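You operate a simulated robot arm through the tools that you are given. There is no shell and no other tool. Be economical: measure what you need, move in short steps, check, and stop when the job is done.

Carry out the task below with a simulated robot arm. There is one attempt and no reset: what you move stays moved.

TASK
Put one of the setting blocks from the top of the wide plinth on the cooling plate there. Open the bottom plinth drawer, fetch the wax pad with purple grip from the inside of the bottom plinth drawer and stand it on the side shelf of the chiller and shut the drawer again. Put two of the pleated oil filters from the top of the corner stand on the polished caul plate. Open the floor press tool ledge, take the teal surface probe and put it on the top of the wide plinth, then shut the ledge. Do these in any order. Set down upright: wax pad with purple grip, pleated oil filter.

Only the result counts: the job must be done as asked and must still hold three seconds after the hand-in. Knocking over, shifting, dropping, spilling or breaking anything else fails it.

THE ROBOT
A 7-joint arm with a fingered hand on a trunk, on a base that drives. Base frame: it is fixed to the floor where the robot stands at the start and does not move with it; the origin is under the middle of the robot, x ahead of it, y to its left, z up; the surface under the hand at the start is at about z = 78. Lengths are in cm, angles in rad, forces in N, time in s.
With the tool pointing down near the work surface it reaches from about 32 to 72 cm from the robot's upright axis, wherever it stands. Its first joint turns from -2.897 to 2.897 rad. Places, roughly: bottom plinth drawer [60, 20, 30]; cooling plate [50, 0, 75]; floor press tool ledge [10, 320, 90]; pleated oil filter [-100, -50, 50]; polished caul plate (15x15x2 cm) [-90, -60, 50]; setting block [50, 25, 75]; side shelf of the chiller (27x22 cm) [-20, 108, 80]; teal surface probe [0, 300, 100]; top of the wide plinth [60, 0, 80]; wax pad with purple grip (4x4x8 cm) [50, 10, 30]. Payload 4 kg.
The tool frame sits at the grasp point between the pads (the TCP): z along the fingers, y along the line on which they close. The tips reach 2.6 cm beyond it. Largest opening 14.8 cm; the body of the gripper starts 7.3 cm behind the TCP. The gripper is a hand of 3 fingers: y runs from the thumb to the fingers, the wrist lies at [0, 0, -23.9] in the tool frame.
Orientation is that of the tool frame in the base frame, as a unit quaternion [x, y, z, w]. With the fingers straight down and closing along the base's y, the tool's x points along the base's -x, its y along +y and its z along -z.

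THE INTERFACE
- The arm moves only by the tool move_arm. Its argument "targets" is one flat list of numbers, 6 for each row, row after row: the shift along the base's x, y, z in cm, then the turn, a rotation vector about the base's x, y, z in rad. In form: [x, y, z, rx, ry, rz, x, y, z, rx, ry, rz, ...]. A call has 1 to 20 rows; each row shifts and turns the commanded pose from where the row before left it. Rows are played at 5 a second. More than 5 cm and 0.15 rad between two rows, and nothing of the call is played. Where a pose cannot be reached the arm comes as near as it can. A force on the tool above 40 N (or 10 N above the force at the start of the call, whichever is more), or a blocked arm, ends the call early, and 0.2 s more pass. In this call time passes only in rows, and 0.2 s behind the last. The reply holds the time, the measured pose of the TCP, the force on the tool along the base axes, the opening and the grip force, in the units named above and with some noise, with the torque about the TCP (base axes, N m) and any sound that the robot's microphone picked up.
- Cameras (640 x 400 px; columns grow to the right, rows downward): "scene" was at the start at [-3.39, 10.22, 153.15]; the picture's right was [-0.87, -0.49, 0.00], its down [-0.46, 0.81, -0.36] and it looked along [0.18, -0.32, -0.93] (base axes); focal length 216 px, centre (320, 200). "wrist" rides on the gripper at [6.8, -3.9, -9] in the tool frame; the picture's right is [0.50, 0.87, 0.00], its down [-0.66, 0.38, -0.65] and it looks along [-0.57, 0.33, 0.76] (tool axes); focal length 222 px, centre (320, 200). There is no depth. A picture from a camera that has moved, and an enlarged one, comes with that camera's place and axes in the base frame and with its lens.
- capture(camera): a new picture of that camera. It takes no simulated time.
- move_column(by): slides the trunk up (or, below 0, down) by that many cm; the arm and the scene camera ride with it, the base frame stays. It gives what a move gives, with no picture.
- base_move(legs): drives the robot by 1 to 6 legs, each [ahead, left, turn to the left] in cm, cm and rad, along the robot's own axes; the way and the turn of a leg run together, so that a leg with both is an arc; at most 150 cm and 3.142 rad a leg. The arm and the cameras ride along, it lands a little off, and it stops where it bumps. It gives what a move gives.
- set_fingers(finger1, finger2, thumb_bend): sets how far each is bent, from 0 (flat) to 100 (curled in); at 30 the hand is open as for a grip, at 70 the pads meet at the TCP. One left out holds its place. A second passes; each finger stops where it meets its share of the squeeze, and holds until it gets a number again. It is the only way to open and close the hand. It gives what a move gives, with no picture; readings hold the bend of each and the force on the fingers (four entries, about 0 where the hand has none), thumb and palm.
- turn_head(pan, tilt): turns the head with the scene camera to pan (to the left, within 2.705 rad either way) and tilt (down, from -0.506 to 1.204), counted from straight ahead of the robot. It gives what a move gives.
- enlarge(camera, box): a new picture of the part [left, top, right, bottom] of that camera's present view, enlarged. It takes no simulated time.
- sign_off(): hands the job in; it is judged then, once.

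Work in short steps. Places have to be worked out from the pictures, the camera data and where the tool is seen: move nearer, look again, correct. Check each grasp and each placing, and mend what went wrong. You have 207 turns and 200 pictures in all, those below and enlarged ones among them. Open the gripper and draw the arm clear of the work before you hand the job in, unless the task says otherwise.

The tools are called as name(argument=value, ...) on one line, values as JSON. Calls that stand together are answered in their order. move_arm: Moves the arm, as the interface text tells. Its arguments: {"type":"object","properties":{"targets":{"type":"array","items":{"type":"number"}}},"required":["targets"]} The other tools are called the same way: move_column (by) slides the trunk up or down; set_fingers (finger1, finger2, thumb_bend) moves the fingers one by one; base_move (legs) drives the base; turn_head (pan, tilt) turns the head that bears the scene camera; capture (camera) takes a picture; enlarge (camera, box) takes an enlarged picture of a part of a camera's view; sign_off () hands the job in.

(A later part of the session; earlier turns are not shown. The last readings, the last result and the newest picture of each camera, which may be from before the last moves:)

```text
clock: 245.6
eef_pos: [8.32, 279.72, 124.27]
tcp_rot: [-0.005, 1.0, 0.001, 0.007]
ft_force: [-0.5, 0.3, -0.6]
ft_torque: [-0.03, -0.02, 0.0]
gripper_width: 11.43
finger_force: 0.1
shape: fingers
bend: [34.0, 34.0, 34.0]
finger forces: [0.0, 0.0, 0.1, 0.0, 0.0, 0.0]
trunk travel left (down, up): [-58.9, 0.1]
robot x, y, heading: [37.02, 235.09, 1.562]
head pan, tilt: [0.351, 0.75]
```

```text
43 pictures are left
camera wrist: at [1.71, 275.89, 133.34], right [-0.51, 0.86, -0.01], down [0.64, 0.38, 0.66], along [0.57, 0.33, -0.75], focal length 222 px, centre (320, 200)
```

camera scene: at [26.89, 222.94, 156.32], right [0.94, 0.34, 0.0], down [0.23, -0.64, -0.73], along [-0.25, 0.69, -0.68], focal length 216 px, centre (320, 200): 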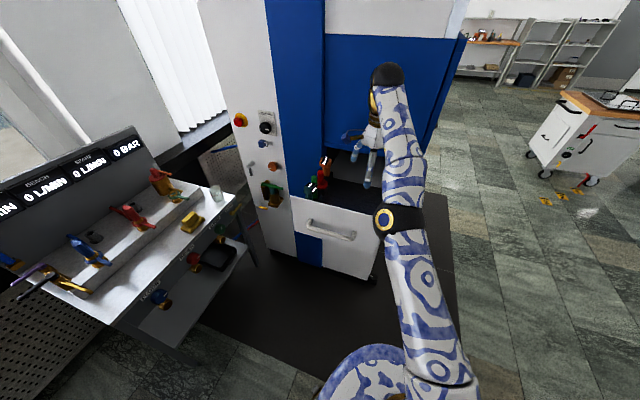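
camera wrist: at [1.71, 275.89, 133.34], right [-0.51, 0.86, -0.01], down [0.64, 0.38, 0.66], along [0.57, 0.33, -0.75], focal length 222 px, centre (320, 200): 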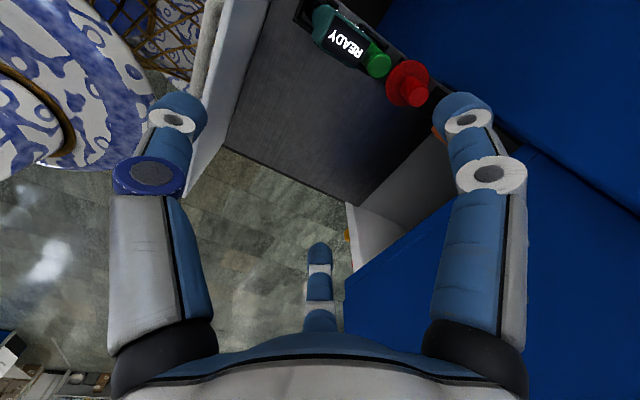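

Teal probe head ≈[3.1, 278.9, 105.6]. Move above it and look closer.

move_arm(targets=[-2.6, -0.4, -1.5, 0, 0, 0, -2.6, -0.4, -1.5, 0, 0, 0])

capture(camera="wrist")

enlarge(camera="wrist", box=[240, 0, 480, 150])

```text
clock: 246.2
eef_pos: [3.13, 278.86, 121.4]
tcp_rot: [-0.005, 1.0, 0.002, 0.007]
ft_force: [0.0, 0.2, -0.7]
ft_torque: [0.0, -0.02, -0.04]
gripper_width: 11.43
finger_force: 0.2
shape: fingers
bend: [34.0, 34.0, 34.0]
finger forces: [0.0, 0.1, 0.0, 0.1, 0.1, 0.1]
trunk travel left (down, up): [-58.9, 0.1]
robot x, y, heading: [36.9, 234.77, 1.563]
head pan, tilt: [0.351, 0.75]
```

```text
42 pictures are left
camera wrist: at [-3.57, 274.99, 130.37], right [-0.51, 0.86, 0.0], down [0.64, 0.38, 0.66], along [0.57, 0.34, -0.75], focal length 222 px, centre (320, 200)
```

wrist: 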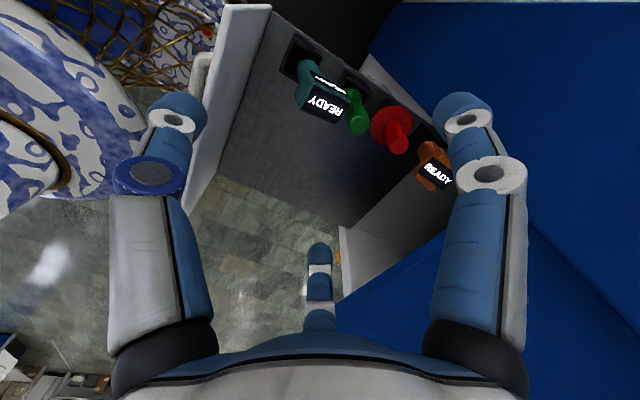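

```text
2.67 times, centred on (360, 75) of wrist
camera zoom: at [-3.57, 274.99, 130.37], right [-0.51, 0.86, 0.0], down [0.64, 0.38, 0.66], along [0.57, 0.34, -0.75], focal length 592 px, centre (213, 533)
```

zoom: 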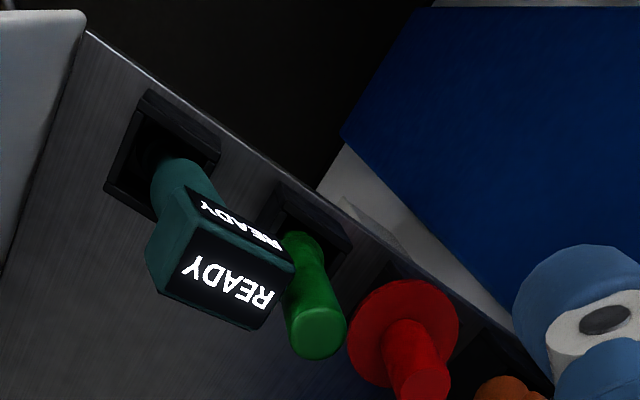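

The teal probe stands in a socket, head top ≈[2.6, 279] z≈107.5, 3.5×4 cm; the green tool is right behind (+y), falling in the finger gap. Preshape to 46 and descend to 112 for a check.

set_fingers(finger1=46, finger2=46, thumb_bend=45)

move_arm(targets=[-0.4, 0.1, -3, 0, 0, 0, 0, 0, -3, 0, 0, 0, 0, 0, -3, 0, 0, 0])

capture(camera="wrist")

enlarge(camera="scene", box=[230, 130, 350, 240])

```text
clock: 247.2
eef_pos: [3.05, 278.88, 121.36]
tcp_rot: [-0.005, 1.0, 0.001, 0.008]
ft_force: [-0.1, -0.1, 0.1]
ft_torque: [0.0, -0.03, 0.02]
gripper_width: 7.75
finger_force: 0.0
shape: fingers
bend: [46.0, 46.0, 45.0]
finger forces: [0.0, 0.0, 0.1, 0.0, 0.1, 0.0]
trunk travel left (down, up): [-58.9, 0.1]
robot x, y, heading: [36.95, 234.86, 1.565]
head pan, tilt: [0.351, 0.75]
```

```text
clock: 248.0
eef_pos: [2.82, 279.14, 112.35]
tcp_rot: [-0.005, 1.0, 0.001, 0.006]
ft_force: [0.2, -0.2, -0.6]
ft_torque: [0.0, 0.0, -0.02]
gripper_width: 7.75
finger_force: 0.0
shape: fingers
bend: [46.0, 46.0, 45.0]
finger forces: [0.0, 0.0, 0.0, 0.0, 0.0, 0.0]
trunk travel left (down, up): [-58.9, 0.1]
robot x, y, heading: [36.81, 234.73, 1.565]
head pan, tilt: [0.351, 0.75]
```

```text
40 pictures are left
camera wrist: at [-3.95, 275.2, 121.41], right [-0.51, 0.86, 0.0], down [0.64, 0.38, 0.66], along [0.57, 0.34, -0.75], focal length 222 px, centre (320, 200)
```

wrist: 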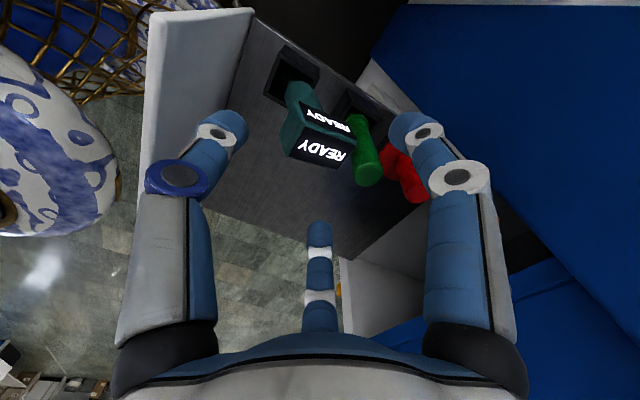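

```text
3.64 times, centred on (290, 185) of scene
camera zoom: at [18.83, 236.73, 162.72], right [0.94, 0.34, 0.0], down [0.23, -0.64, -0.73], along [-0.25, 0.69, -0.68], focal length 787 px, centre (429, 254)
```

zoom: 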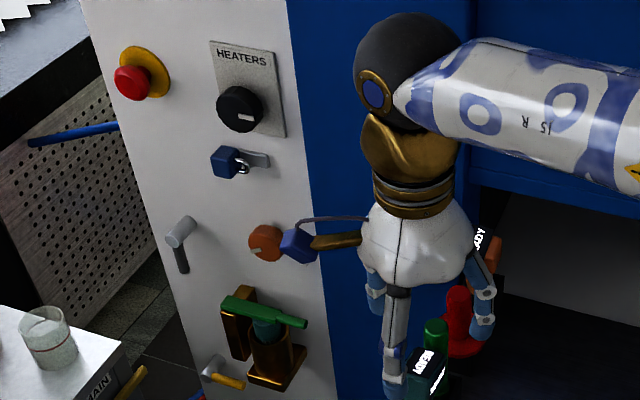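

Aligned on the head ([2.5, 279.1]); green tool sits in the finger gap. Descend 6 cm.

move_arm(targets=[-0.2, -0.1, -2.5, 0, 0, 0, 0, 0, -2, 0, 0, 0, 0, 0, -1.5, 0, 0, 0])

capture(camera="wrist")

```text
clock: 248.8
eef_pos: [2.64, 279.02, 106.36]
tcp_rot: [-0.004, 1.0, 0.001, 0.007]
ft_force: [0.3, -0.4, -0.3]
ft_torque: [-0.02, -0.02, 0.02]
gripper_width: 7.76
finger_force: 0.0
shape: fingers
bend: [46.0, 46.0, 45.0]
finger forces: [0.1, 0.0, 0.0, 0.1, 0.0, 0.0]
trunk travel left (down, up): [-58.9, 0.1]
robot x, y, heading: [37.03, 234.58, 1.566]
head pan, tilt: [0.351, 0.75]
```

```text
38 pictures are left
camera wrist: at [-4.05, 275.08, 115.35], right [-0.51, 0.86, 0.0], down [0.64, 0.38, 0.66], along [0.57, 0.34, -0.75], focal length 222 px, centre (320, 200)
```

wrist: 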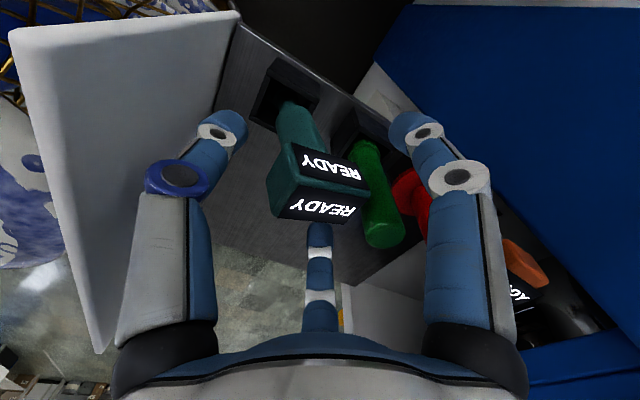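

Good. Lower 0.5 and close.

move_arm(targets=[0, 0, -0.6, 0, 0, 0])

set_fingers(finger1=68, finger2=68, thumb_bend=68)

capture(camera="wrist")

```text
clock: 249.2
eef_pos: [2.65, 278.96, 105.79]
tcp_rot: [-0.004, 1.0, 0.002, 0.007]
ft_force: [0.3, 0.3, -1.1]
ft_torque: [0.0, -0.02, 0.0]
gripper_width: 7.75
finger_force: 0.0
shape: fingers
bend: [46.0, 46.0, 45.0]
finger forces: [0.0, 0.0, 0.0, 0.0, 0.0, 0.0]
trunk travel left (down, up): [-58.9, 0.1]
robot x, y, heading: [37.03, 234.61, 1.564]
head pan, tilt: [0.351, 0.75]
```

```text
clock: 250.2
eef_pos: [2.63, 278.78, 105.74]
tcp_rot: [-0.006, 1.0, 0.002, 0.007]
ft_force: [-0.5, -7.0, -1.8]
ft_torque: [0.08, -0.04, 0.02]
gripper_width: 3.07
finger_force: 12.4
shape: fingers
bend: [61.0, 59.0, 61.0]
finger forces: [5.3, 6.1, 0.1, 0.1, 13.3, 0.1]
trunk travel left (down, up): [-58.9, 0.1]
robot x, y, heading: [37.07, 234.71, 1.566]
head pan, tilt: [0.351, 0.75]
```

```text
37 pictures are left
camera wrist: at [-4.05, 274.97, 114.8], right [-0.51, 0.86, 0.0], down [0.64, 0.38, 0.66], along [0.57, 0.34, -0.75], focal length 222 px, centre (320, 200)
```

wrist: 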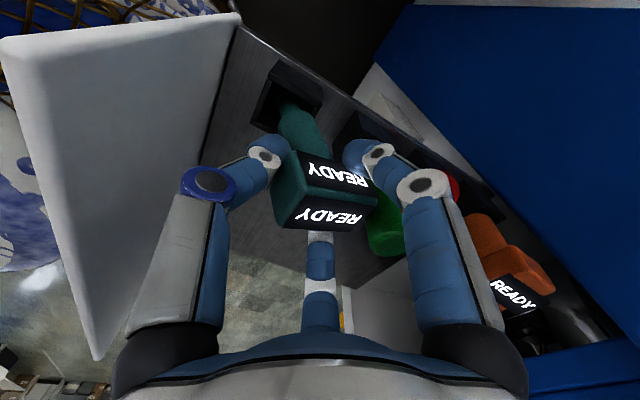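

Gripped (thumb pressing a bit hard; shift −0.3 y). Lift slowly.

move_arm(targets=[0, -0.3, 0.5, 0, 0, 0, 0, 0, 1.5, 0, 0, 0, 0, 0, 2, 0, 0, 0, 0, 0, 2, 0, 0, 0])

capture(camera="wrist")

```text
clock: 251.2
eef_pos: [2.61, 278.41, 111.9]
tcp_rot: [-0.006, 1.0, 0.001, 0.007]
ft_force: [-0.3, 0.2, -1.4]
ft_torque: [-0.01, 0.0, 0.0]
gripper_width: 2.18
finger_force: 8.1
shape: fingers
bend: [61.0, 60.0, 65.0]
finger forces: [5.2, 5.5, 0.1, 0.0, 6.1, 0.1]
trunk travel left (down, up): [-58.9, 0.1]
robot x, y, heading: [36.87, 235.05, 1.568]
head pan, tilt: [0.351, 0.75]
```

```text
36 pictures are left
camera wrist: at [-4.04, 274.62, 120.82], right [-0.51, 0.86, 0.0], down [0.64, 0.38, 0.66], along [0.57, 0.34, -0.75], focal length 222 px, centre (320, 200)
```

wrist: 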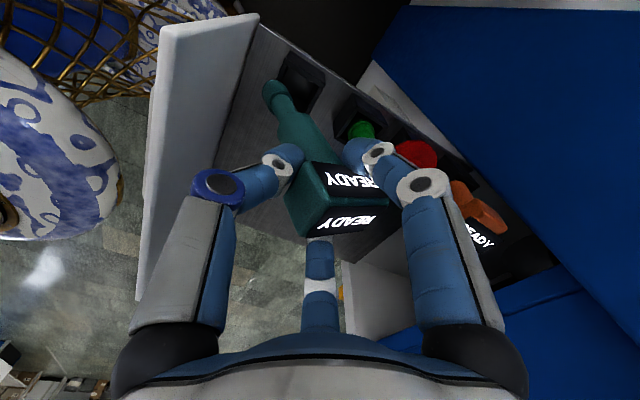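

Probe is out of its socket (somewhat tilted in the hand). Raise it well above the panel.

move_arm(targets=[0, 0, 4, 0, 0, 0, 0, 0, 4, 0, 0, 0, 0, 0, 4, 0, 0, 0, 0, -1, 3, 0, 0, 0])

enlarge(camera="scene", box=[230, 130, 350, 240])

```text
clock: 252.2
eef_pos: [2.53, 277.18, 126.86]
tcp_rot: [-0.006, 1.0, 0.002, 0.006]
ft_force: [-0.3, -0.1, -0.8]
ft_torque: [0.03, 0.01, -0.02]
gripper_width: 2.17
finger_force: 8.2
shape: fingers
bend: [61.0, 60.0, 65.0]
finger forces: [5.2, 5.7, 0.0, 0.0, 6.0, 0.1]
trunk travel left (down, up): [-58.9, 0.1]
robot x, y, heading: [37.32, 234.9, 1.568]
head pan, tilt: [0.351, 0.75]
```

```text
3.64 times, centred on (290, 185) of scene
camera zoom: at [18.82, 236.68, 162.72], right [0.94, 0.34, 0.0], down [0.23, -0.64, -0.73], along [-0.25, 0.69, -0.68], focal length 787 px, centre (429, 254)
```

zoom: 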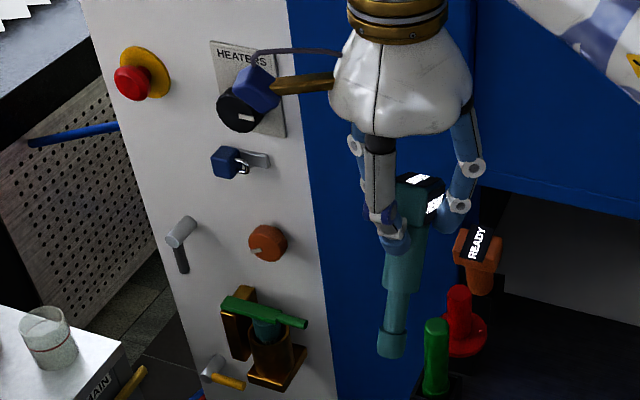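

Secure, bottom ≈z 116 — clear of the panel. Back off right, turn around via the open side, and head to the plinth.

base_move(legs=[[-15, -10, 0], [-12, -14, 0], [0, 0, -3.14]])

turn_head(pan=0.0, tilt=0.7)

capture(camera="scene")

```text
clock: 262.1
eef_pos: [95.78, 165.67, 126.74]
tcp_rot: [1.0, 0.011, -0.007, 0.002]
ft_force: [0.0, 0.6, -0.3]
ft_torque: [0.03, 0.01, -0.01]
gripper_width: 2.11
finger_force: 7.8
shape: fingers
bend: [61.0, 60.0, 65.0]
finger forces: [4.9, 5.3, 0.0, 0.1, 5.1, 0.0]
trunk travel left (down, up): [-58.9, 0.1]
robot x, y, heading: [61.05, 207.44, -1.557]
head pan, tilt: [0.351, 0.75]
```

```text
clock: 262.9
eef_pos: [95.82, 165.69, 126.79]
tcp_rot: [1.0, 0.011, -0.007, 0.001]
ft_force: [0.9, 0.2, -1.5]
ft_torque: [-0.02, 0.04, 0.02]
gripper_width: 2.11
finger_force: 7.4
shape: fingers
bend: [61.0, 60.0, 65.0]
finger forces: [4.9, 5.2, 0.0, 0.2, 4.9, 0.1]
trunk travel left (down, up): [-58.9, 0.1]
robot x, y, heading: [61.16, 207.44, -1.566]
head pan, tilt: [0.0, 0.7]
```

```text
34 pictures are left
camera scene: at [75.88, 205.39, 163.14], right [-1.0, -0.01, 0.0], down [-0.01, 0.64, -0.76], along [0.01, -0.76, -0.64], focal length 216 px, centre (320, 200)
```

scene: 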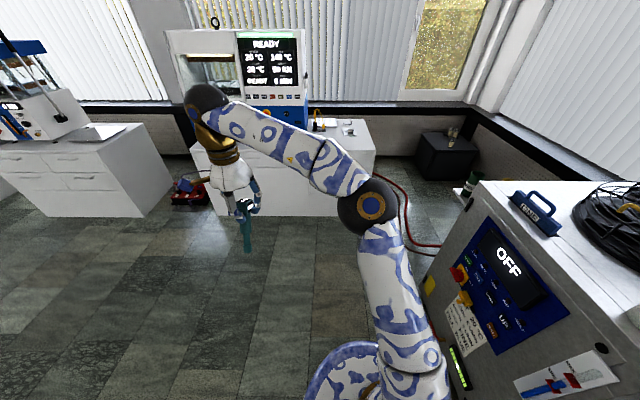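

Re-squeeze, bring the hand in front of the robot, and pitch it ≈60° so the probe's handle points forward-down (for laying it gently).

set_fingers(finger1=70, finger2=70, thumb_bend=70)

move_arm(targets=[-4.5, -1.5, -2, 0, 0, 0, -4.5, -1.5, -2, 0, 0, 0, -4.5, -1.5, -2, 0, 0, 0, -4.5, -1.5, -2, 0, 0, 0, -4.5, -1.5, -2, 0, 0, 0, -4.5, -1.5, -2, 0, 0, 0, -4.5, -1.5, -2, 0, 0, 0, -3, -1.5, -2, 0, 0, 0, 0, -0.5, 0, -0.15, 0, 0, 0, -0.5, 0, -0.15, 0, 0, 0, -0.5, 0, -0.15, 0, 0, 0, -0.5, 0, -0.15, 0, 0, 0, -0.5, 0, -0.15, 0, 0, 0, -0.5, 0, -0.15, 0, 0, 0, -0.5, 0, -0.15, 0, 0])

capture(camera="scene")

```text
clock: 263.9
eef_pos: [95.81, 165.74, 126.84]
tcp_rot: [1.0, 0.011, -0.007, 0.001]
ft_force: [0.5, 0.1, -1.4]
ft_torque: [0.0, -0.01, 0.0]
gripper_width: 1.92
finger_force: 9.4
shape: fingers
bend: [61.0, 60.0, 67.0]
finger forces: [6.3, 6.3, 0.1, 0.0, 6.2, 0.1]
trunk travel left (down, up): [-58.9, 0.1]
robot x, y, heading: [60.78, 207.52, -1.56]
head pan, tilt: [0.0, 0.7]
```

```text
refused: row 1 steps farther than a row can; nothing moved
```

```text
33 pictures are left
camera scene: at [75.87, 205.39, 163.14], right [-1.0, -0.01, 0.0], down [-0.01, 0.64, -0.76], along [0.01, -0.76, -0.64], focal length 216 px, centre (320, 200)
```

scene: 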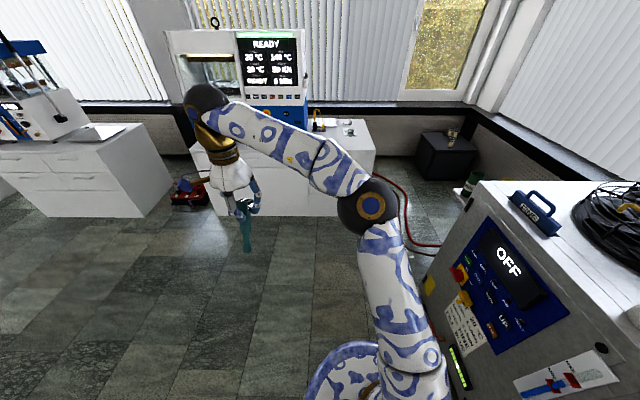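

Rows were slightly too long; use smaller steps.

move_arm(targets=[-4, -1.5, -1.5, 0, 0, 0, -4, -1.5, -1.5, 0, 0, 0, -4, -1.5, -1.5, 0, 0, 0, -4, -1.5, -1.5, 0, 0, 0, -4, -1.5, -1.5, 0, 0, 0, -4, -1.5, -1.5, 0, 0, 0, -4, -1.5, -1.5, 0, 0, 0, -4, -1.5, -1.5, 0, 0, 0, -2, -0.5, -1.5, -0.14, 0, 0, 0, -0.5, 0, -0.15, 0, 0, 0, -0.5, 0, -0.15, 0, 0, 0, -0.5, 0, -0.15, 0, 0, 0, -0.5, 0, -0.15, 0, 0, 0, -0.5, 0, -0.15, 0, 0, 0, -0.5, 0, -0.15, 0, 0])

capture(camera="scene")

capture(camera="wrist")

```text
clock: 267.1
eef_pos: [61.62, 150.19, 113.22]
tcp_rot: [0.868, 0.007, -0.011, 0.497]
ft_force: [0.4, -1.2, -1.5]
ft_torque: [0.03, 0.02, 0.03]
gripper_width: 1.78
finger_force: 9.6
shape: fingers
bend: [62.0, 61.0, 67.0]
finger forces: [6.0, 6.4, 0.0, 0.0, 6.9, 0.1]
trunk travel left (down, up): [-58.9, 0.1]
robot x, y, heading: [61.11, 207.68, -1.569]
head pan, tilt: [0.0, 0.7]
```

```text
32 pictures are left
camera scene: at [75.82, 205.36, 163.15], right [-1.0, -0.01, 0.0], down [-0.01, 0.64, -0.76], along [0.01, -0.76, -0.64], focal length 216 px, centre (320, 200)
```

scene: 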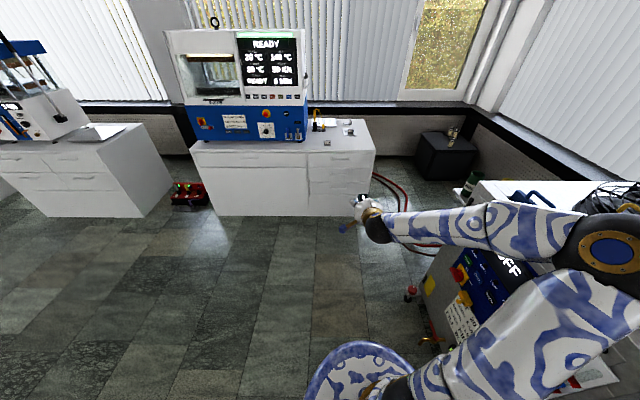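

```text
31 pictures are left
camera wrist: at [68.58, 160.12, 114.38], right [0.52, -0.44, 0.73], down [-0.64, 0.37, 0.67], along [-0.57, -0.82, -0.09], focal length 222 px, centre (320, 200)
```

wrist: 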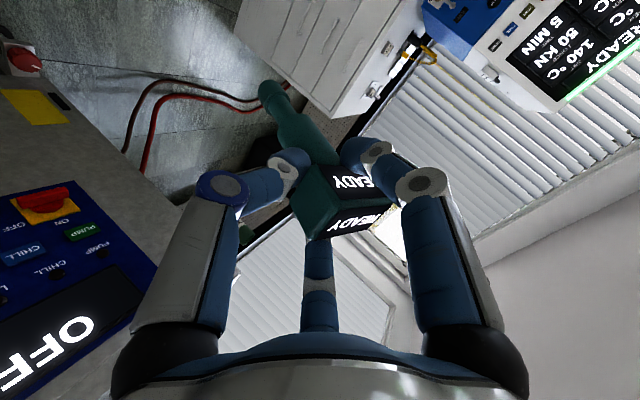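

The elbow is now out to the right above the chiller, so I detour: shift left, drive ahead, then shift back right before approaching the plinth.

base_move(legs=[[0, 22, 0], [92, 0, 0], [0, -40, 0]])

capture(camera="scene")

```text
clock: 275.3
eef_pos: [44.21, 58.54, 113.32]
tcp_rot: [0.867, 0.009, -0.01, 0.498]
ft_force: [-0.4, -0.7, -1.4]
ft_torque: [0.05, 0.01, 0.02]
gripper_width: 1.79
finger_force: 10.1
shape: fingers
bend: [62.0, 61.0, 67.0]
finger forces: [6.0, 6.4, 0.0, 0.0, 6.9, 0.1]
trunk travel left (down, up): [-58.9, 0.1]
robot x, y, heading: [43.09, 115.88, -1.557]
head pan, tilt: [0.0, 0.7]
```

```text
30 pictures are left
camera scene: at [58.06, 113.84, 163.15], right [-1.0, -0.02, 0.0], down [-0.01, 0.64, -0.76], along [0.01, -0.76, -0.64], focal length 216 px, centre (320, 200)
```

scene: 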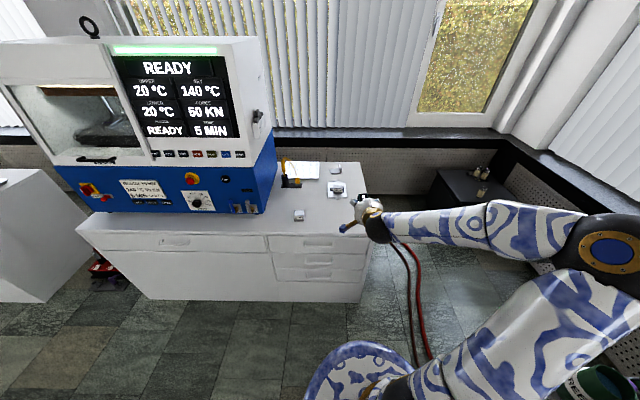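

Clear. Drive 27 cm ahead and lower the trunk 20.

base_move(legs=[[27, 0, 0]])

move_column(by=-19)

capture(camera="scene")

enlarge(camera="scene", box=[260, 120, 420, 240])

capture(camera="wrist")

```text
clock: 277.2
eef_pos: [44.05, 31.26, 113.26]
tcp_rot: [0.867, 0.006, -0.012, 0.497]
ft_force: [0.0, -0.3, -2.1]
ft_torque: [0.05, 0.03, -0.02]
gripper_width: 1.79
finger_force: 9.4
shape: fingers
bend: [62.0, 61.0, 67.0]
finger forces: [6.1, 6.4, 0.1, 0.0, 7.0, 0.1]
trunk travel left (down, up): [-58.9, 0.1]
robot x, y, heading: [43.54, 88.68, -1.566]
head pan, tilt: [0.0, 0.7]
```

```text
clock: 279.3
eef_pos: [44.07, 31.4, 94.35]
tcp_rot: [0.867, 0.006, -0.012, 0.499]
ft_force: [0.3, 0.5, -2.3]
ft_torque: [0.03, -0.02, -0.02]
gripper_width: 1.8
finger_force: 9.4
shape: fingers
bend: [62.0, 61.0, 67.0]
finger forces: [6.1, 6.5, 0.1, 0.0, 6.9, 0.0]
trunk travel left (down, up): [-39.9, 19.1]
robot x, y, heading: [43.62, 88.53, -1.563]
head pan, tilt: [0.0, 0.7]
```

```text
29 pictures are left
camera scene: at [58.4, 86.51, 144.15], right [-1.0, -0.01, 0.0], down [0.0, 0.64, -0.76], along [0.01, -0.76, -0.64], focal length 216 px, centre (320, 200)
```

scene: 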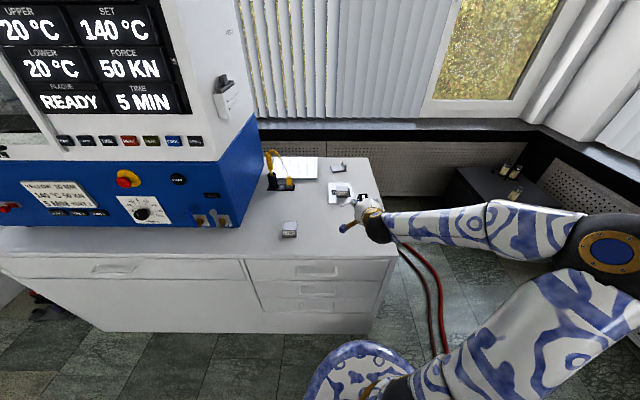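

```text
3.33 times, centred on (340, 180) of scene
camera zoom: at [58.4, 86.51, 144.15], right [-1.0, -0.01, 0.0], down [0.0, 0.64, -0.76], along [0.01, -0.76, -0.64], focal length 721 px, centre (253, 267)
```

zoom: 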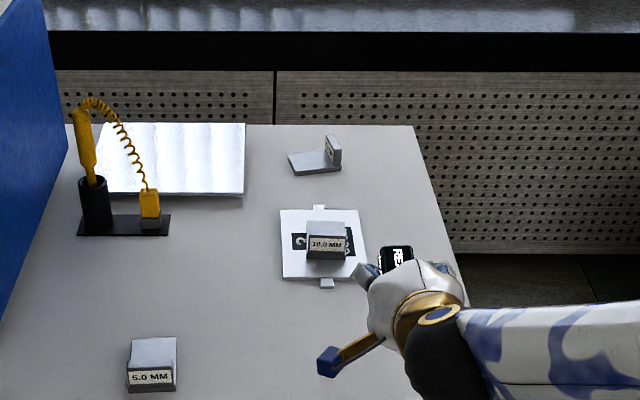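

```text
27 pictures are left
camera wrist: at [51.11, 41.21, 95.43], right [0.52, -0.44, 0.73], down [-0.64, 0.37, 0.67], along [-0.57, -0.82, -0.08], focal length 222 px, centre (320, 200)
```

wrist: 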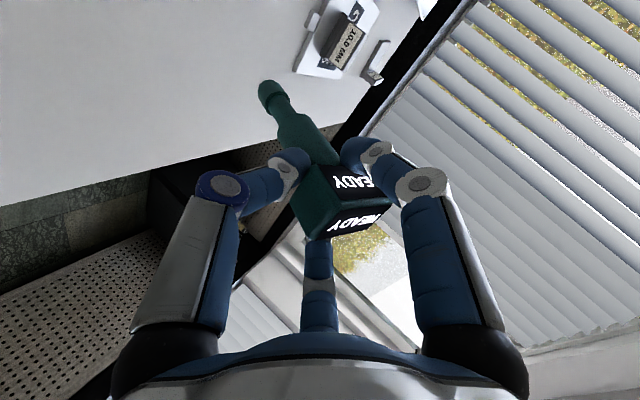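

Pitch another 0.3, shift −4 in y and lower to just above contact.

move_arm(targets=[0, -2, 0, -0.15, 0, 0, 0, -2, 0, -0.15, 0, 0, 0, 0, -3, 0, 0, 0, 0, 0, -2.5, 0, 0, 0])

capture(camera="wrist")

enlarge(camera="scene", box=[300, 140, 420, 240])

```text
clock: 280.3
eef_pos: [44.15, 27.37, 88.76]
tcp_rot: [0.782, 0.004, -0.012, 0.623]
ft_force: [-0.5, 1.1, -1.4]
ft_torque: [0.03, -0.01, -0.03]
gripper_width: 1.77
finger_force: 9.4
shape: fingers
bend: [62.0, 61.0, 67.0]
finger forces: [5.9, 6.4, 0.0, 0.1, 7.2, 0.0]
trunk travel left (down, up): [-39.9, 19.1]
robot x, y, heading: [43.56, 88.83, -1.567]
head pan, tilt: [0.0, 0.7]
```

```text
26 pictures are left
camera wrist: at [51.09, 37.08, 86.87], right [0.52, -0.2, 0.83], down [-0.64, 0.56, 0.53], along [-0.57, -0.81, 0.16], focal length 222 px, centre (320, 200)
```

wrist: 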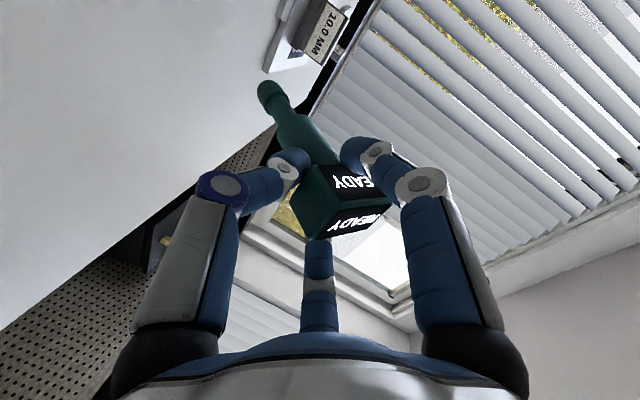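

```text
4.00 times, centred on (360, 190) of scene
camera zoom: at [58.4, 86.5, 144.15], right [-1.0, -0.01, 0.0], down [0.0, 0.64, -0.76], along [0.01, -0.76, -0.64], focal length 865 px, centre (160, 240)
```

zoom: 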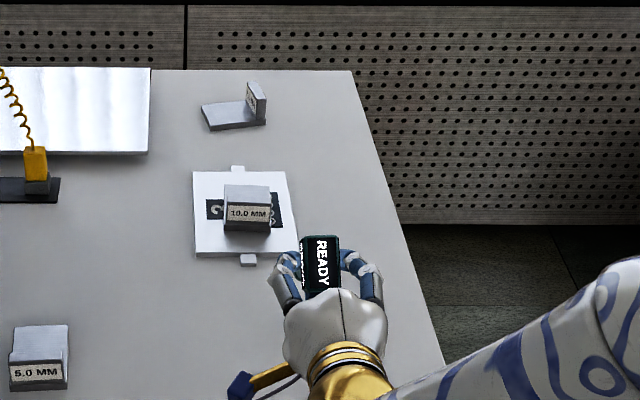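

Tip ≈3 cm above the table. Shift −3 in x, lower 2.5, then small steps.

move_arm(targets=[-1.5, 0, 0, 0, 0, 0, -1.5, 0, 0, 0, 0, 0, 0, 0, -1.3, 0, 0, 0, 0, 0, -1.2, 0, 0, 0])

move_arm(targets=[0, 0, -0.5, 0, 0, 0])

move_arm(targets=[0, 0, -0.5, 0, 0, 0])

capture(camera="wrist")

```text
clock: 281.3
eef_pos: [41.04, 27.26, 86.31]
tcp_rot: [0.783, 0.005, -0.012, 0.622]
ft_force: [0.3, 0.0, -0.7]
ft_torque: [0.05, 0.0, 0.02]
gripper_width: 1.76
finger_force: 10.4
shape: fingers
bend: [62.0, 61.0, 67.0]
finger forces: [6.0, 6.4, 0.0, 0.1, 7.2, 0.0]
trunk travel left (down, up): [-39.9, 19.1]
robot x, y, heading: [43.68, 89.15, -1.559]
head pan, tilt: [0.0, 0.7]
```

```text
clock: 281.7
eef_pos: [41.09, 27.35, 85.77]
tcp_rot: [0.783, 0.004, -0.012, 0.622]
ft_force: [0.7, 1.2, 0.3]
ft_torque: [-0.07, -0.01, -0.04]
gripper_width: 1.77
finger_force: 10.4
shape: fingers
bend: [62.0, 61.0, 67.0]
finger forces: [6.6, 6.9, 0.1, 0.1, 6.6, 0.1]
trunk travel left (down, up): [-39.9, 19.1]
robot x, y, heading: [43.6, 88.54, -1.561]
head pan, tilt: [0.0, 0.7]
```

```text
clock: 282.1
eef_pos: [41.06, 27.29, 85.25]
tcp_rot: [0.783, 0.004, -0.013, 0.622]
ft_force: [1.1, 1.7, 1.0]
ft_torque: [-0.21, 0.03, 0.0]
gripper_width: 1.79
finger_force: 10.9
shape: fingers
bend: [62.0, 61.0, 67.0]
finger forces: [7.1, 7.5, 0.0, 0.0, 6.9, 0.0]
trunk travel left (down, up): [-39.9, 19.1]
robot x, y, heading: [43.41, 88.97, -1.564]
head pan, tilt: [0.0, 0.7]
```

```text
24 pictures are left
camera wrist: at [48.06, 37.04, 83.56], right [0.52, -0.2, 0.83], down [-0.64, 0.56, 0.53], along [-0.57, -0.81, 0.16], focal length 222 px, centre (320, 200)
```

wrist: 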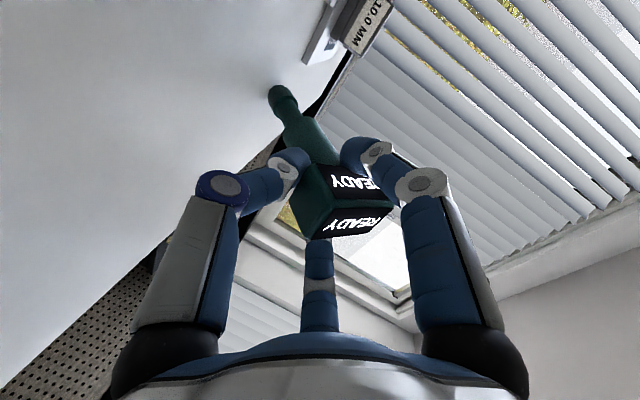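

Tip touches. Lower 1.2 more (probe pivots), then release.

move_arm(targets=[0, 0, -0.4, 0, 0, 0, 0, 0, -0.4, 0, 0, 0, 0, 0, -0.4, 0, 0, 0])

set_fingers(finger1=52, finger2=52, thumb_bend=60)

capture(camera="wrist")

```text
clock: 282.9
eef_pos: [41.16, 27.39, 84.23]
tcp_rot: [0.783, 0.004, -0.012, 0.622]
ft_force: [0.0, 1.2, 1.9]
ft_torque: [-0.22, 0.01, -0.02]
gripper_width: 1.53
finger_force: 10.4
shape: fingers
bend: [62.0, 61.0, 67.0]
finger forces: [6.9, 7.1, 0.0, 0.0, 5.9, 0.0]
trunk travel left (down, up): [-39.9, 19.1]
robot x, y, heading: [43.51, 88.61, -1.566]
head pan, tilt: [0.0, 0.7]
```

```text
clock: 283.9
eef_pos: [41.11, 27.38, 84.16]
tcp_rot: [0.783, 0.003, -0.012, 0.621]
ft_force: [0.3, -0.2, -0.9]
ft_torque: [0.03, -0.01, 0.04]
gripper_width: 4.39
finger_force: 0.1
shape: fingers
bend: [52.0, 52.0, 59.0]
finger forces: [0.2, 0.0, 0.1, 0.0, 1.0, 0.1]
trunk travel left (down, up): [-39.9, 19.1]
robot x, y, heading: [43.46, 89.07, -1.566]
head pan, tilt: [0.0, 0.7]
```

```text
23 pictures are left
camera wrist: at [48.08, 37.06, 82.31], right [0.52, -0.2, 0.83], down [-0.64, 0.56, 0.53], along [-0.57, -0.81, 0.16], focal length 222 px, centre (320, 200)
```

wrist: 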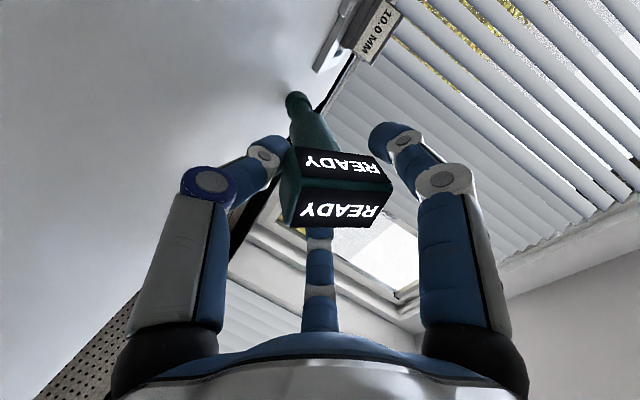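

The head rests on the thumb; open the thumb gradually to lower it, then withdraw backwards.

set_fingers(thumb_bend=52, finger1=46, finger2=46)

set_fingers(thumb_bend=44, finger1=40, finger2=40)

capture(camera="wrist")

```text
clock: 284.9
eef_pos: [41.06, 27.41, 84.12]
tcp_rot: [0.783, 0.005, -0.013, 0.622]
ft_force: [0.2, 0.7, -0.5]
ft_torque: [0.04, 0.0, -0.03]
gripper_width: 6.54
finger_force: 0.1
shape: fingers
bend: [46.0, 46.0, 52.0]
finger forces: [0.1, 0.0, 0.0, 0.0, 0.0, 0.0]
trunk travel left (down, up): [-39.9, 19.1]
robot x, y, heading: [43.27, 88.93, -1.56]
head pan, tilt: [0.0, 0.7]
```

```text
clock: 285.9
eef_pos: [41.2, 27.39, 84.17]
tcp_rot: [0.782, 0.004, -0.012, 0.623]
ft_force: [0.3, -2.1, 5.2]
ft_torque: [-0.08, 0.01, 0.01]
gripper_width: 8.27
finger_force: 2.8
shape: fingers
bend: [40.0, 40.0, 47.0]
finger forces: [0.0, 0.1, 0.0, 0.1, 6.3, 0.1]
trunk travel left (down, up): [-39.9, 19.1]
robot x, y, heading: [43.42, 88.85, -1.567]
head pan, tilt: [0.0, 0.7]
```

```text
22 pictures are left
camera wrist: at [48.08, 37.08, 82.34], right [0.52, -0.2, 0.83], down [-0.64, 0.56, 0.53], along [-0.57, -0.81, 0.16], focal length 222 px, centre (320, 200)
```

wrist: 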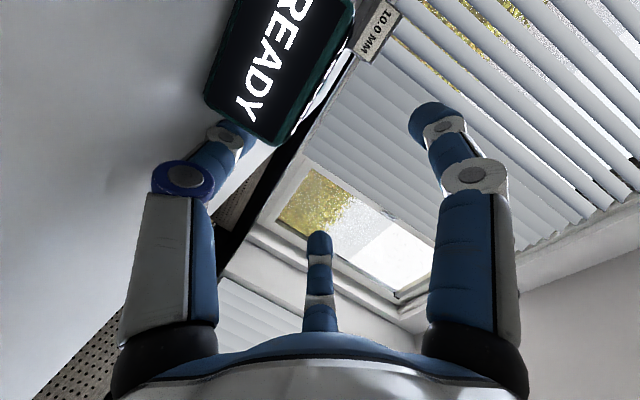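

The probe slid off the thumb to the side; check in the scene view.

enlarge(camera="scene", box=[300, 140, 420, 240])

```text
4.00 times, centred on (360, 190) of scene
camera zoom: at [58.4, 86.55, 144.15], right [-1.0, -0.01, 0.0], down [0.0, 0.64, -0.77], along [0.01, -0.77, -0.64], focal length 865 px, centre (160, 240)
```

zoom: 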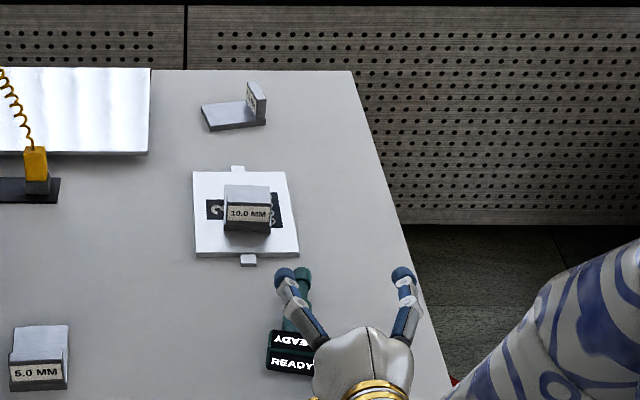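

The probe lies on the plinth beside the hand, clear of the cooling plate. Withdraw up/back away from it.

move_arm(targets=[-0.7, 0, 0.5, 0, 0, 0, -0.7, 1, 1.5, 0, 0, 0, 0, 3, 2.5, 0, 0, 0, 0, 3.5, 3, 0, 0, 0, 0, 3.5, 3, 0, 0, 0, 0, 3, 3, 0, 0, 0])

enlarge(camera="scene", box=[300, 140, 420, 240])

```text
clock: 287.3
eef_pos: [38.84, 35.45, 99.09]
tcp_rot: [0.783, 0.004, -0.013, 0.622]
ft_force: [0.2, -0.6, 0.0]
ft_torque: [0.0, -0.02, 0.0]
gripper_width: 8.81
finger_force: 0.0
shape: fingers
bend: [40.0, 40.0, 44.0]
finger forces: [0.0, 0.1, 0.0, 0.0, 0.1, 0.0]
out of reach, approached as far as the arm can: row 4, 5, 6
trunk travel left (down, up): [-39.9, 19.1]
robot x, y, heading: [43.31, 88.96, -1.562]
head pan, tilt: [0.0, 0.7]
```

```text
4.00 times, centred on (360, 190) of scene
camera zoom: at [58.4, 86.53, 144.14], right [-1.0, -0.01, 0.0], down [0.0, 0.64, -0.77], along [0.01, -0.77, -0.64], focal length 865 px, centre (160, 240)
```

zoom: 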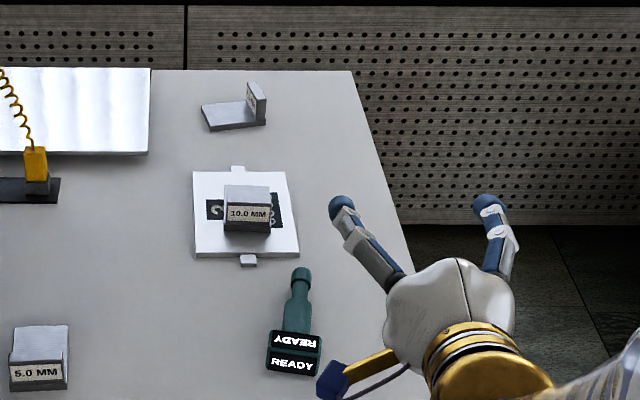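

Probe is on the plinth top. Now return to the press by the reverse detour to shut the ledge.

base_move(legs=[[-27, 0, 0], [0, 40, 0], [-90, 0, 0], [0, 0, 3.14], [-8, 36, 0]])

move_column(by=12)

capture(camera="scene")

```text
clock: 304.9
eef_pos: [54.47, 252.54, 98.92]
tcp_rot: [0.008, 0.783, 0.622, 0.022]
ft_force: [-0.4, 0.8, 0.0]
ft_torque: [0.03, 0.02, -0.05]
gripper_width: 8.83
finger_force: 0.1
shape: fingers
bend: [40.0, 40.0, 44.0]
finger forces: [0.0, 0.1, 0.0, 0.0, 0.0, 0.0]
trunk travel left (down, up): [-39.9, 19.1]
robot x, y, heading: [48.05, 199.17, 1.55]
head pan, tilt: [0.0, 0.7]
```

```text
clock: 306.4
eef_pos: [54.47, 252.65, 111.15]
tcp_rot: [0.008, 0.784, 0.621, 0.022]
ft_force: [-0.5, 0.1, 0.0]
ft_torque: [0.02, 0.02, -0.02]
gripper_width: 8.81
finger_force: 0.1
shape: fingers
bend: [40.0, 40.0, 44.0]
finger forces: [0.0, 0.0, 0.0, 0.0, 0.0, 0.0]
trunk travel left (down, up): [-51.9, 7.1]
robot x, y, heading: [48.05, 199.46, 1.55]
head pan, tilt: [0.0, 0.7]
```

```text
19 pictures are left
camera scene: at [32.96, 202.11, 156.14], right [1.0, -0.03, 0.0], down [-0.02, -0.64, -0.76], along [0.02, 0.76, -0.64], focal length 216 px, centre (320, 200)
```

scene: 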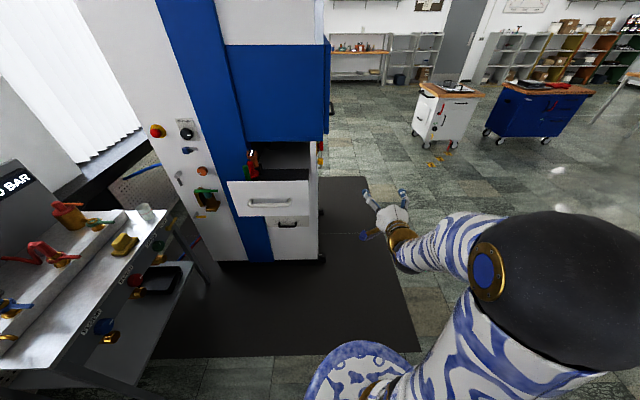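

Ledge is open. Close the fist, swing the hand to x≈16 and level it.

set_fingers(finger1=69, finger2=69, thumb_bend=69)

move_arm(targets=[-4.7, 0, -0.7, 0.08, 0, 0, -4.7, 0, -0.7, 0.08, 0, 0, -4.7, 0, -0.7, 0.07, 0, 0, -4.7, 0, -0.7, 0, 0, 0, -4.7, 0, -0.7, 0, 0, 0, -4.7, 0, -0.7, 0, 0, 0, -4.7, 0, -0.7, 0, 0, 0, -4.7, 0, -0.7, 0, 0, 0])

capture(camera="scene")

```text
clock: 307.4
eef_pos: [54.36, 252.65, 110.98]
tcp_rot: [0.008, 0.783, 0.621, 0.022]
ft_force: [-0.1, -0.1, 0.1]
ft_torque: [0.02, -0.02, -0.02]
gripper_width: 0.22
finger_force: 0.2
shape: fingers
bend: [69.0, 69.0, 69.0]
finger forces: [0.1, 0.0, 0.1, 0.0, 0.1, 0.0]
trunk travel left (down, up): [-51.9, 7.1]
robot x, y, heading: [48.13, 199.34, 1.551]
head pan, tilt: [0.0, 0.7]
```

```text
clock: 309.2
eef_pos: [16.6, 254.81, 105.92]
tcp_rot: [0.009, 0.707, 0.707, 0.022]
ft_force: [-0.2, -0.4, 0.4]
ft_torque: [0.03, -0.03, 0.0]
gripper_width: 0.22
finger_force: 0.0
shape: fingers
bend: [69.0, 69.0, 69.0]
finger forces: [0.0, 0.0, 0.1, 0.0, 0.1, 0.0]
out of reach, approached as far as the arm can: row 1, 2
trunk travel left (down, up): [-51.9, 7.1]
robot x, y, heading: [47.95, 199.32, 1.545]
head pan, tilt: [0.0, 0.7]
```

```text
18 pictures are left
camera scene: at [32.91, 202.11, 156.14], right [1.0, -0.03, 0.0], down [-0.02, -0.64, -0.76], along [0.02, 0.76, -0.64], focal length 216 px, centre (320, 200)
```

scene: 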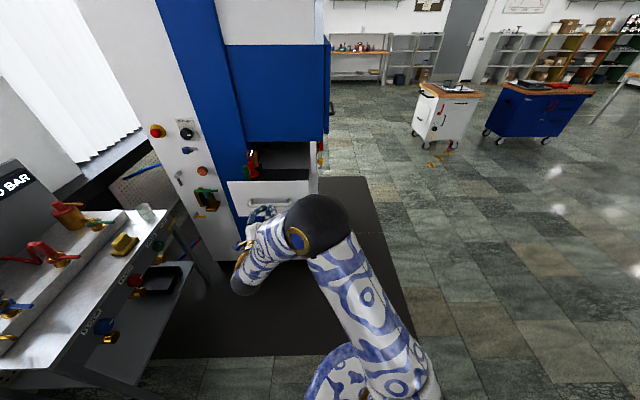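

Ready. Push: drive ahead 20 and check.

base_move(legs=[[20, 0, 0.02]])

capture(camera="scene")

```text
clock: 310.8
eef_pos: [15.8, 274.31, 106.04]
tcp_rot: [0.003, 0.707, 0.707, 0.014]
ft_force: [0.0, 0.0, 0.4]
ft_torque: [-0.03, 0.01, 0.01]
gripper_width: 0.15
finger_force: 0.0
shape: fingers
bend: [69.0, 69.0, 69.0]
finger forces: [0.0, 0.1, 0.0, 0.0, 0.0, 0.0]
trunk travel left (down, up): [-51.9, 7.1]
robot x, y, heading: [48.48, 219.5, 1.565]
head pan, tilt: [0.0, 0.7]
```

```text
17 pictures are left
camera scene: at [33.17, 222.05, 156.14], right [1.0, 0.0, 0.0], down [0.0, -0.64, -0.76], along [0.0, 0.76, -0.64], focal length 216 px, centre (320, 200)
```

scene: 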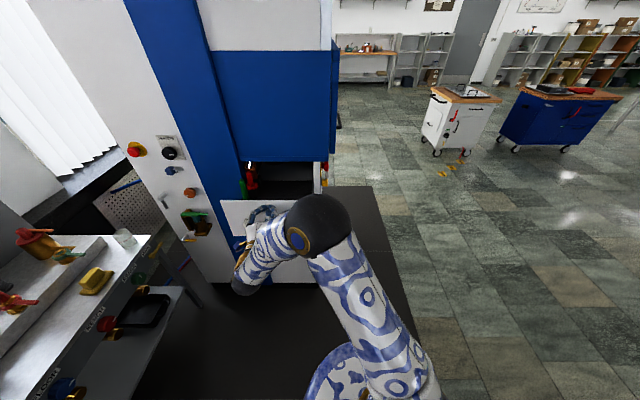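

Continue 19 cm, then finish by the arm.

base_move(legs=[[19, 0, 0]])

move_arm(targets=[0, 1, 0, 0, 0, 0, 0, 1, 0, 0, 0, 0, 0, 1, 0, 0, 0, 0, 0, 1, 0, 0, 0, 0, 0, 1, 0, 0, 0, 0, 0, 1, 0, 0, 0, 0, 0, 0.7, 0, 0, 0, 0, 0, 0.7, 0, 0, 0, 0, 0, 0.5, 0, 0, 0, 0])

capture(camera="wrist")

```text
clock: 312.4
eef_pos: [16.27, 293.66, 105.99]
tcp_rot: [0.005, 0.707, 0.707, 0.016]
ft_force: [0.6, -0.3, -0.6]
ft_torque: [0.01, 0.02, 0.01]
gripper_width: 0.16
finger_force: 0.2
shape: fingers
bend: [69.0, 69.0, 69.0]
finger forces: [0.0, 0.0, 0.1, 0.0, 0.0, 0.1]
trunk travel left (down, up): [-51.9, 7.1]
robot x, y, heading: [48.27, 238.55, 1.563]
head pan, tilt: [0.0, 0.7]
```

```text
clock: 313.8
eef_pos: [16.08, 299.16, 105.93]
tcp_rot: [0.003, 0.708, 0.706, 0.014]
ft_force: [4.4, -25.6, 1.8]
ft_torque: [0.07, 0.0, -0.13]
gripper_width: 0.02
finger_force: 14.2
shape: fingers
bend: [71.0, 71.0, 71.0]
finger forces: [6.5, 12.3, 0.0, 0.0, 10.5, 0.0]
trunk travel left (down, up): [-51.9, 7.1]
robot x, y, heading: [48.66, 238.81, 1.561]
head pan, tilt: [0.0, 0.7]
stopped in row 7: the force on the tool passed its limit at 47 N (the readings are from after the stop); the commanded pose is now the measured one
```

```text
16 pictures are left
camera wrist: at [9.3, 290.38, 102.1], right [-0.51, 0.02, 0.86], down [0.63, -0.67, 0.39], along [0.58, 0.74, 0.33], focal length 222 px, centre (320, 200)
```

wrist: 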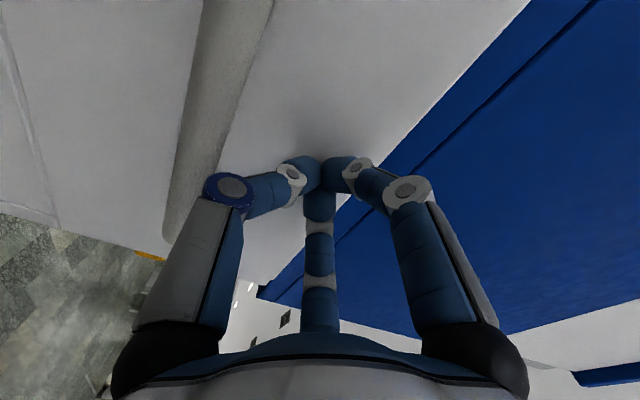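

Stopped at 47 N with the panel at y≈301.8 — its original closed place. Back off and verify.

base_move(legs=[[-30, 0, 0]])

enlarge(camera="scene", box=[190, 90, 370, 250])

```text
clock: 315.9
eef_pos: [15.85, 269.7, 105.75]
tcp_rot: [0.003, 0.709, 0.705, 0.016]
ft_force: [0.4, -0.2, 0.8]
ft_torque: [0.0, 0.03, -0.01]
gripper_width: 0.16
finger_force: 0.1
shape: fingers
bend: [69.0, 69.0, 69.0]
finger forces: [0.0, 0.0, 0.0, 0.0, 0.0, 0.0]
trunk travel left (down, up): [-51.9, 7.1]
robot x, y, heading: [48.62, 209.16, 1.565]
head pan, tilt: [0.0, 0.7]
```

```text
2.50 times, centred on (280, 170) of scene
camera zoom: at [33.09, 211.36, 156.15], right [1.0, -0.01, 0.0], down [0.0, -0.64, -0.77], along [0.01, 0.77, -0.64], focal length 541 px, centre (420, 275)
```

zoom: 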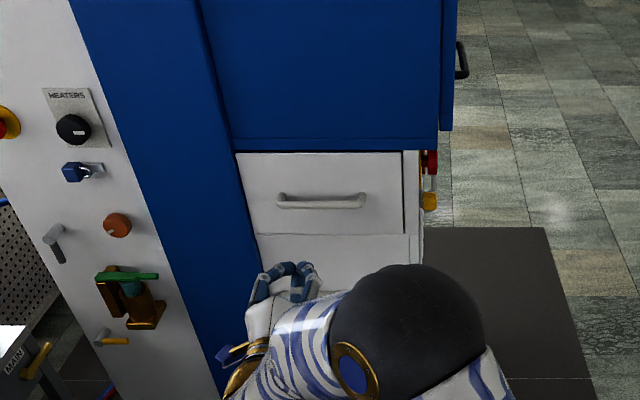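

Ledge is shut. Open the hand and drive to a spot from which I can verify the shelf, plinth and stand.

set_fingers(finger1=30, finger2=30, thumb_bend=30)

base_move(legs=[[0, -35, 0], [-100, 0, 0]])

turn_head(pan=1.9, tilt=0.6)

capture(camera="scene")

```text
clock: 316.9
eef_pos: [15.76, 269.81, 105.83]
tcp_rot: [0.003, 0.709, 0.706, 0.015]
ft_force: [0.2, -0.3, -0.7]
ft_torque: [-0.03, -0.01, -0.01]
gripper_width: 12.65
finger_force: 0.0
shape: fingers
bend: [30.0, 30.0, 30.0]
finger forces: [0.1, 0.0, 0.1, 0.0, 0.1, 0.1]
trunk travel left (down, up): [-51.9, 7.1]
robot x, y, heading: [48.17, 208.73, 1.566]
head pan, tilt: [0.0, 0.7]
```

```text
clock: 323.9
eef_pos: [50.05, 169.77, 105.72]
tcp_rot: [0.007, 0.709, 0.705, 0.018]
ft_force: [-0.5, 0.3, 0.8]
ft_torque: [-0.03, 0.01, 0.01]
gripper_width: 12.64
finger_force: 0.0
shape: fingers
bend: [30.0, 30.0, 30.0]
finger forces: [0.1, 0.0, 0.0, 0.0, 0.0, 0.1]
trunk travel left (down, up): [-51.9, 7.1]
robot x, y, heading: [81.89, 108.24, 1.551]
head pan, tilt: [0.0, 0.7]
```

```text
clock: 325.8
eef_pos: [50.2, 169.64, 105.85]
tcp_rot: [0.007, 0.709, 0.705, 0.019]
ft_force: [-0.3, 0.1, -0.3]
ft_torque: [0.02, 0.01, 0.0]
gripper_width: 12.67
finger_force: 0.0
shape: fingers
bend: [30.0, 30.0, 30.0]
finger forces: [0.1, 0.0, 0.1, 0.0, 0.1, 0.0]
trunk travel left (down, up): [-51.9, 7.1]
robot x, y, heading: [81.88, 108.56, 1.553]
head pan, tilt: [1.901, 0.6]
```

```text
14 pictures are left
camera scene: at [58.19, 100.0, 157.01], right [-0.31, 0.95, 0.0], down [0.54, 0.17, -0.82], along [-0.79, -0.25, -0.57], focal length 216 px, centre (320, 200)
```

scene: 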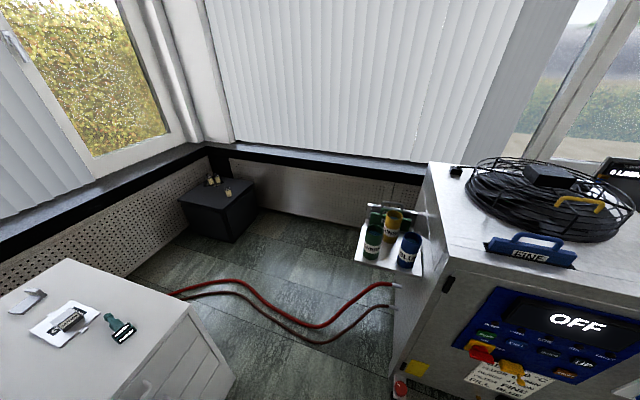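

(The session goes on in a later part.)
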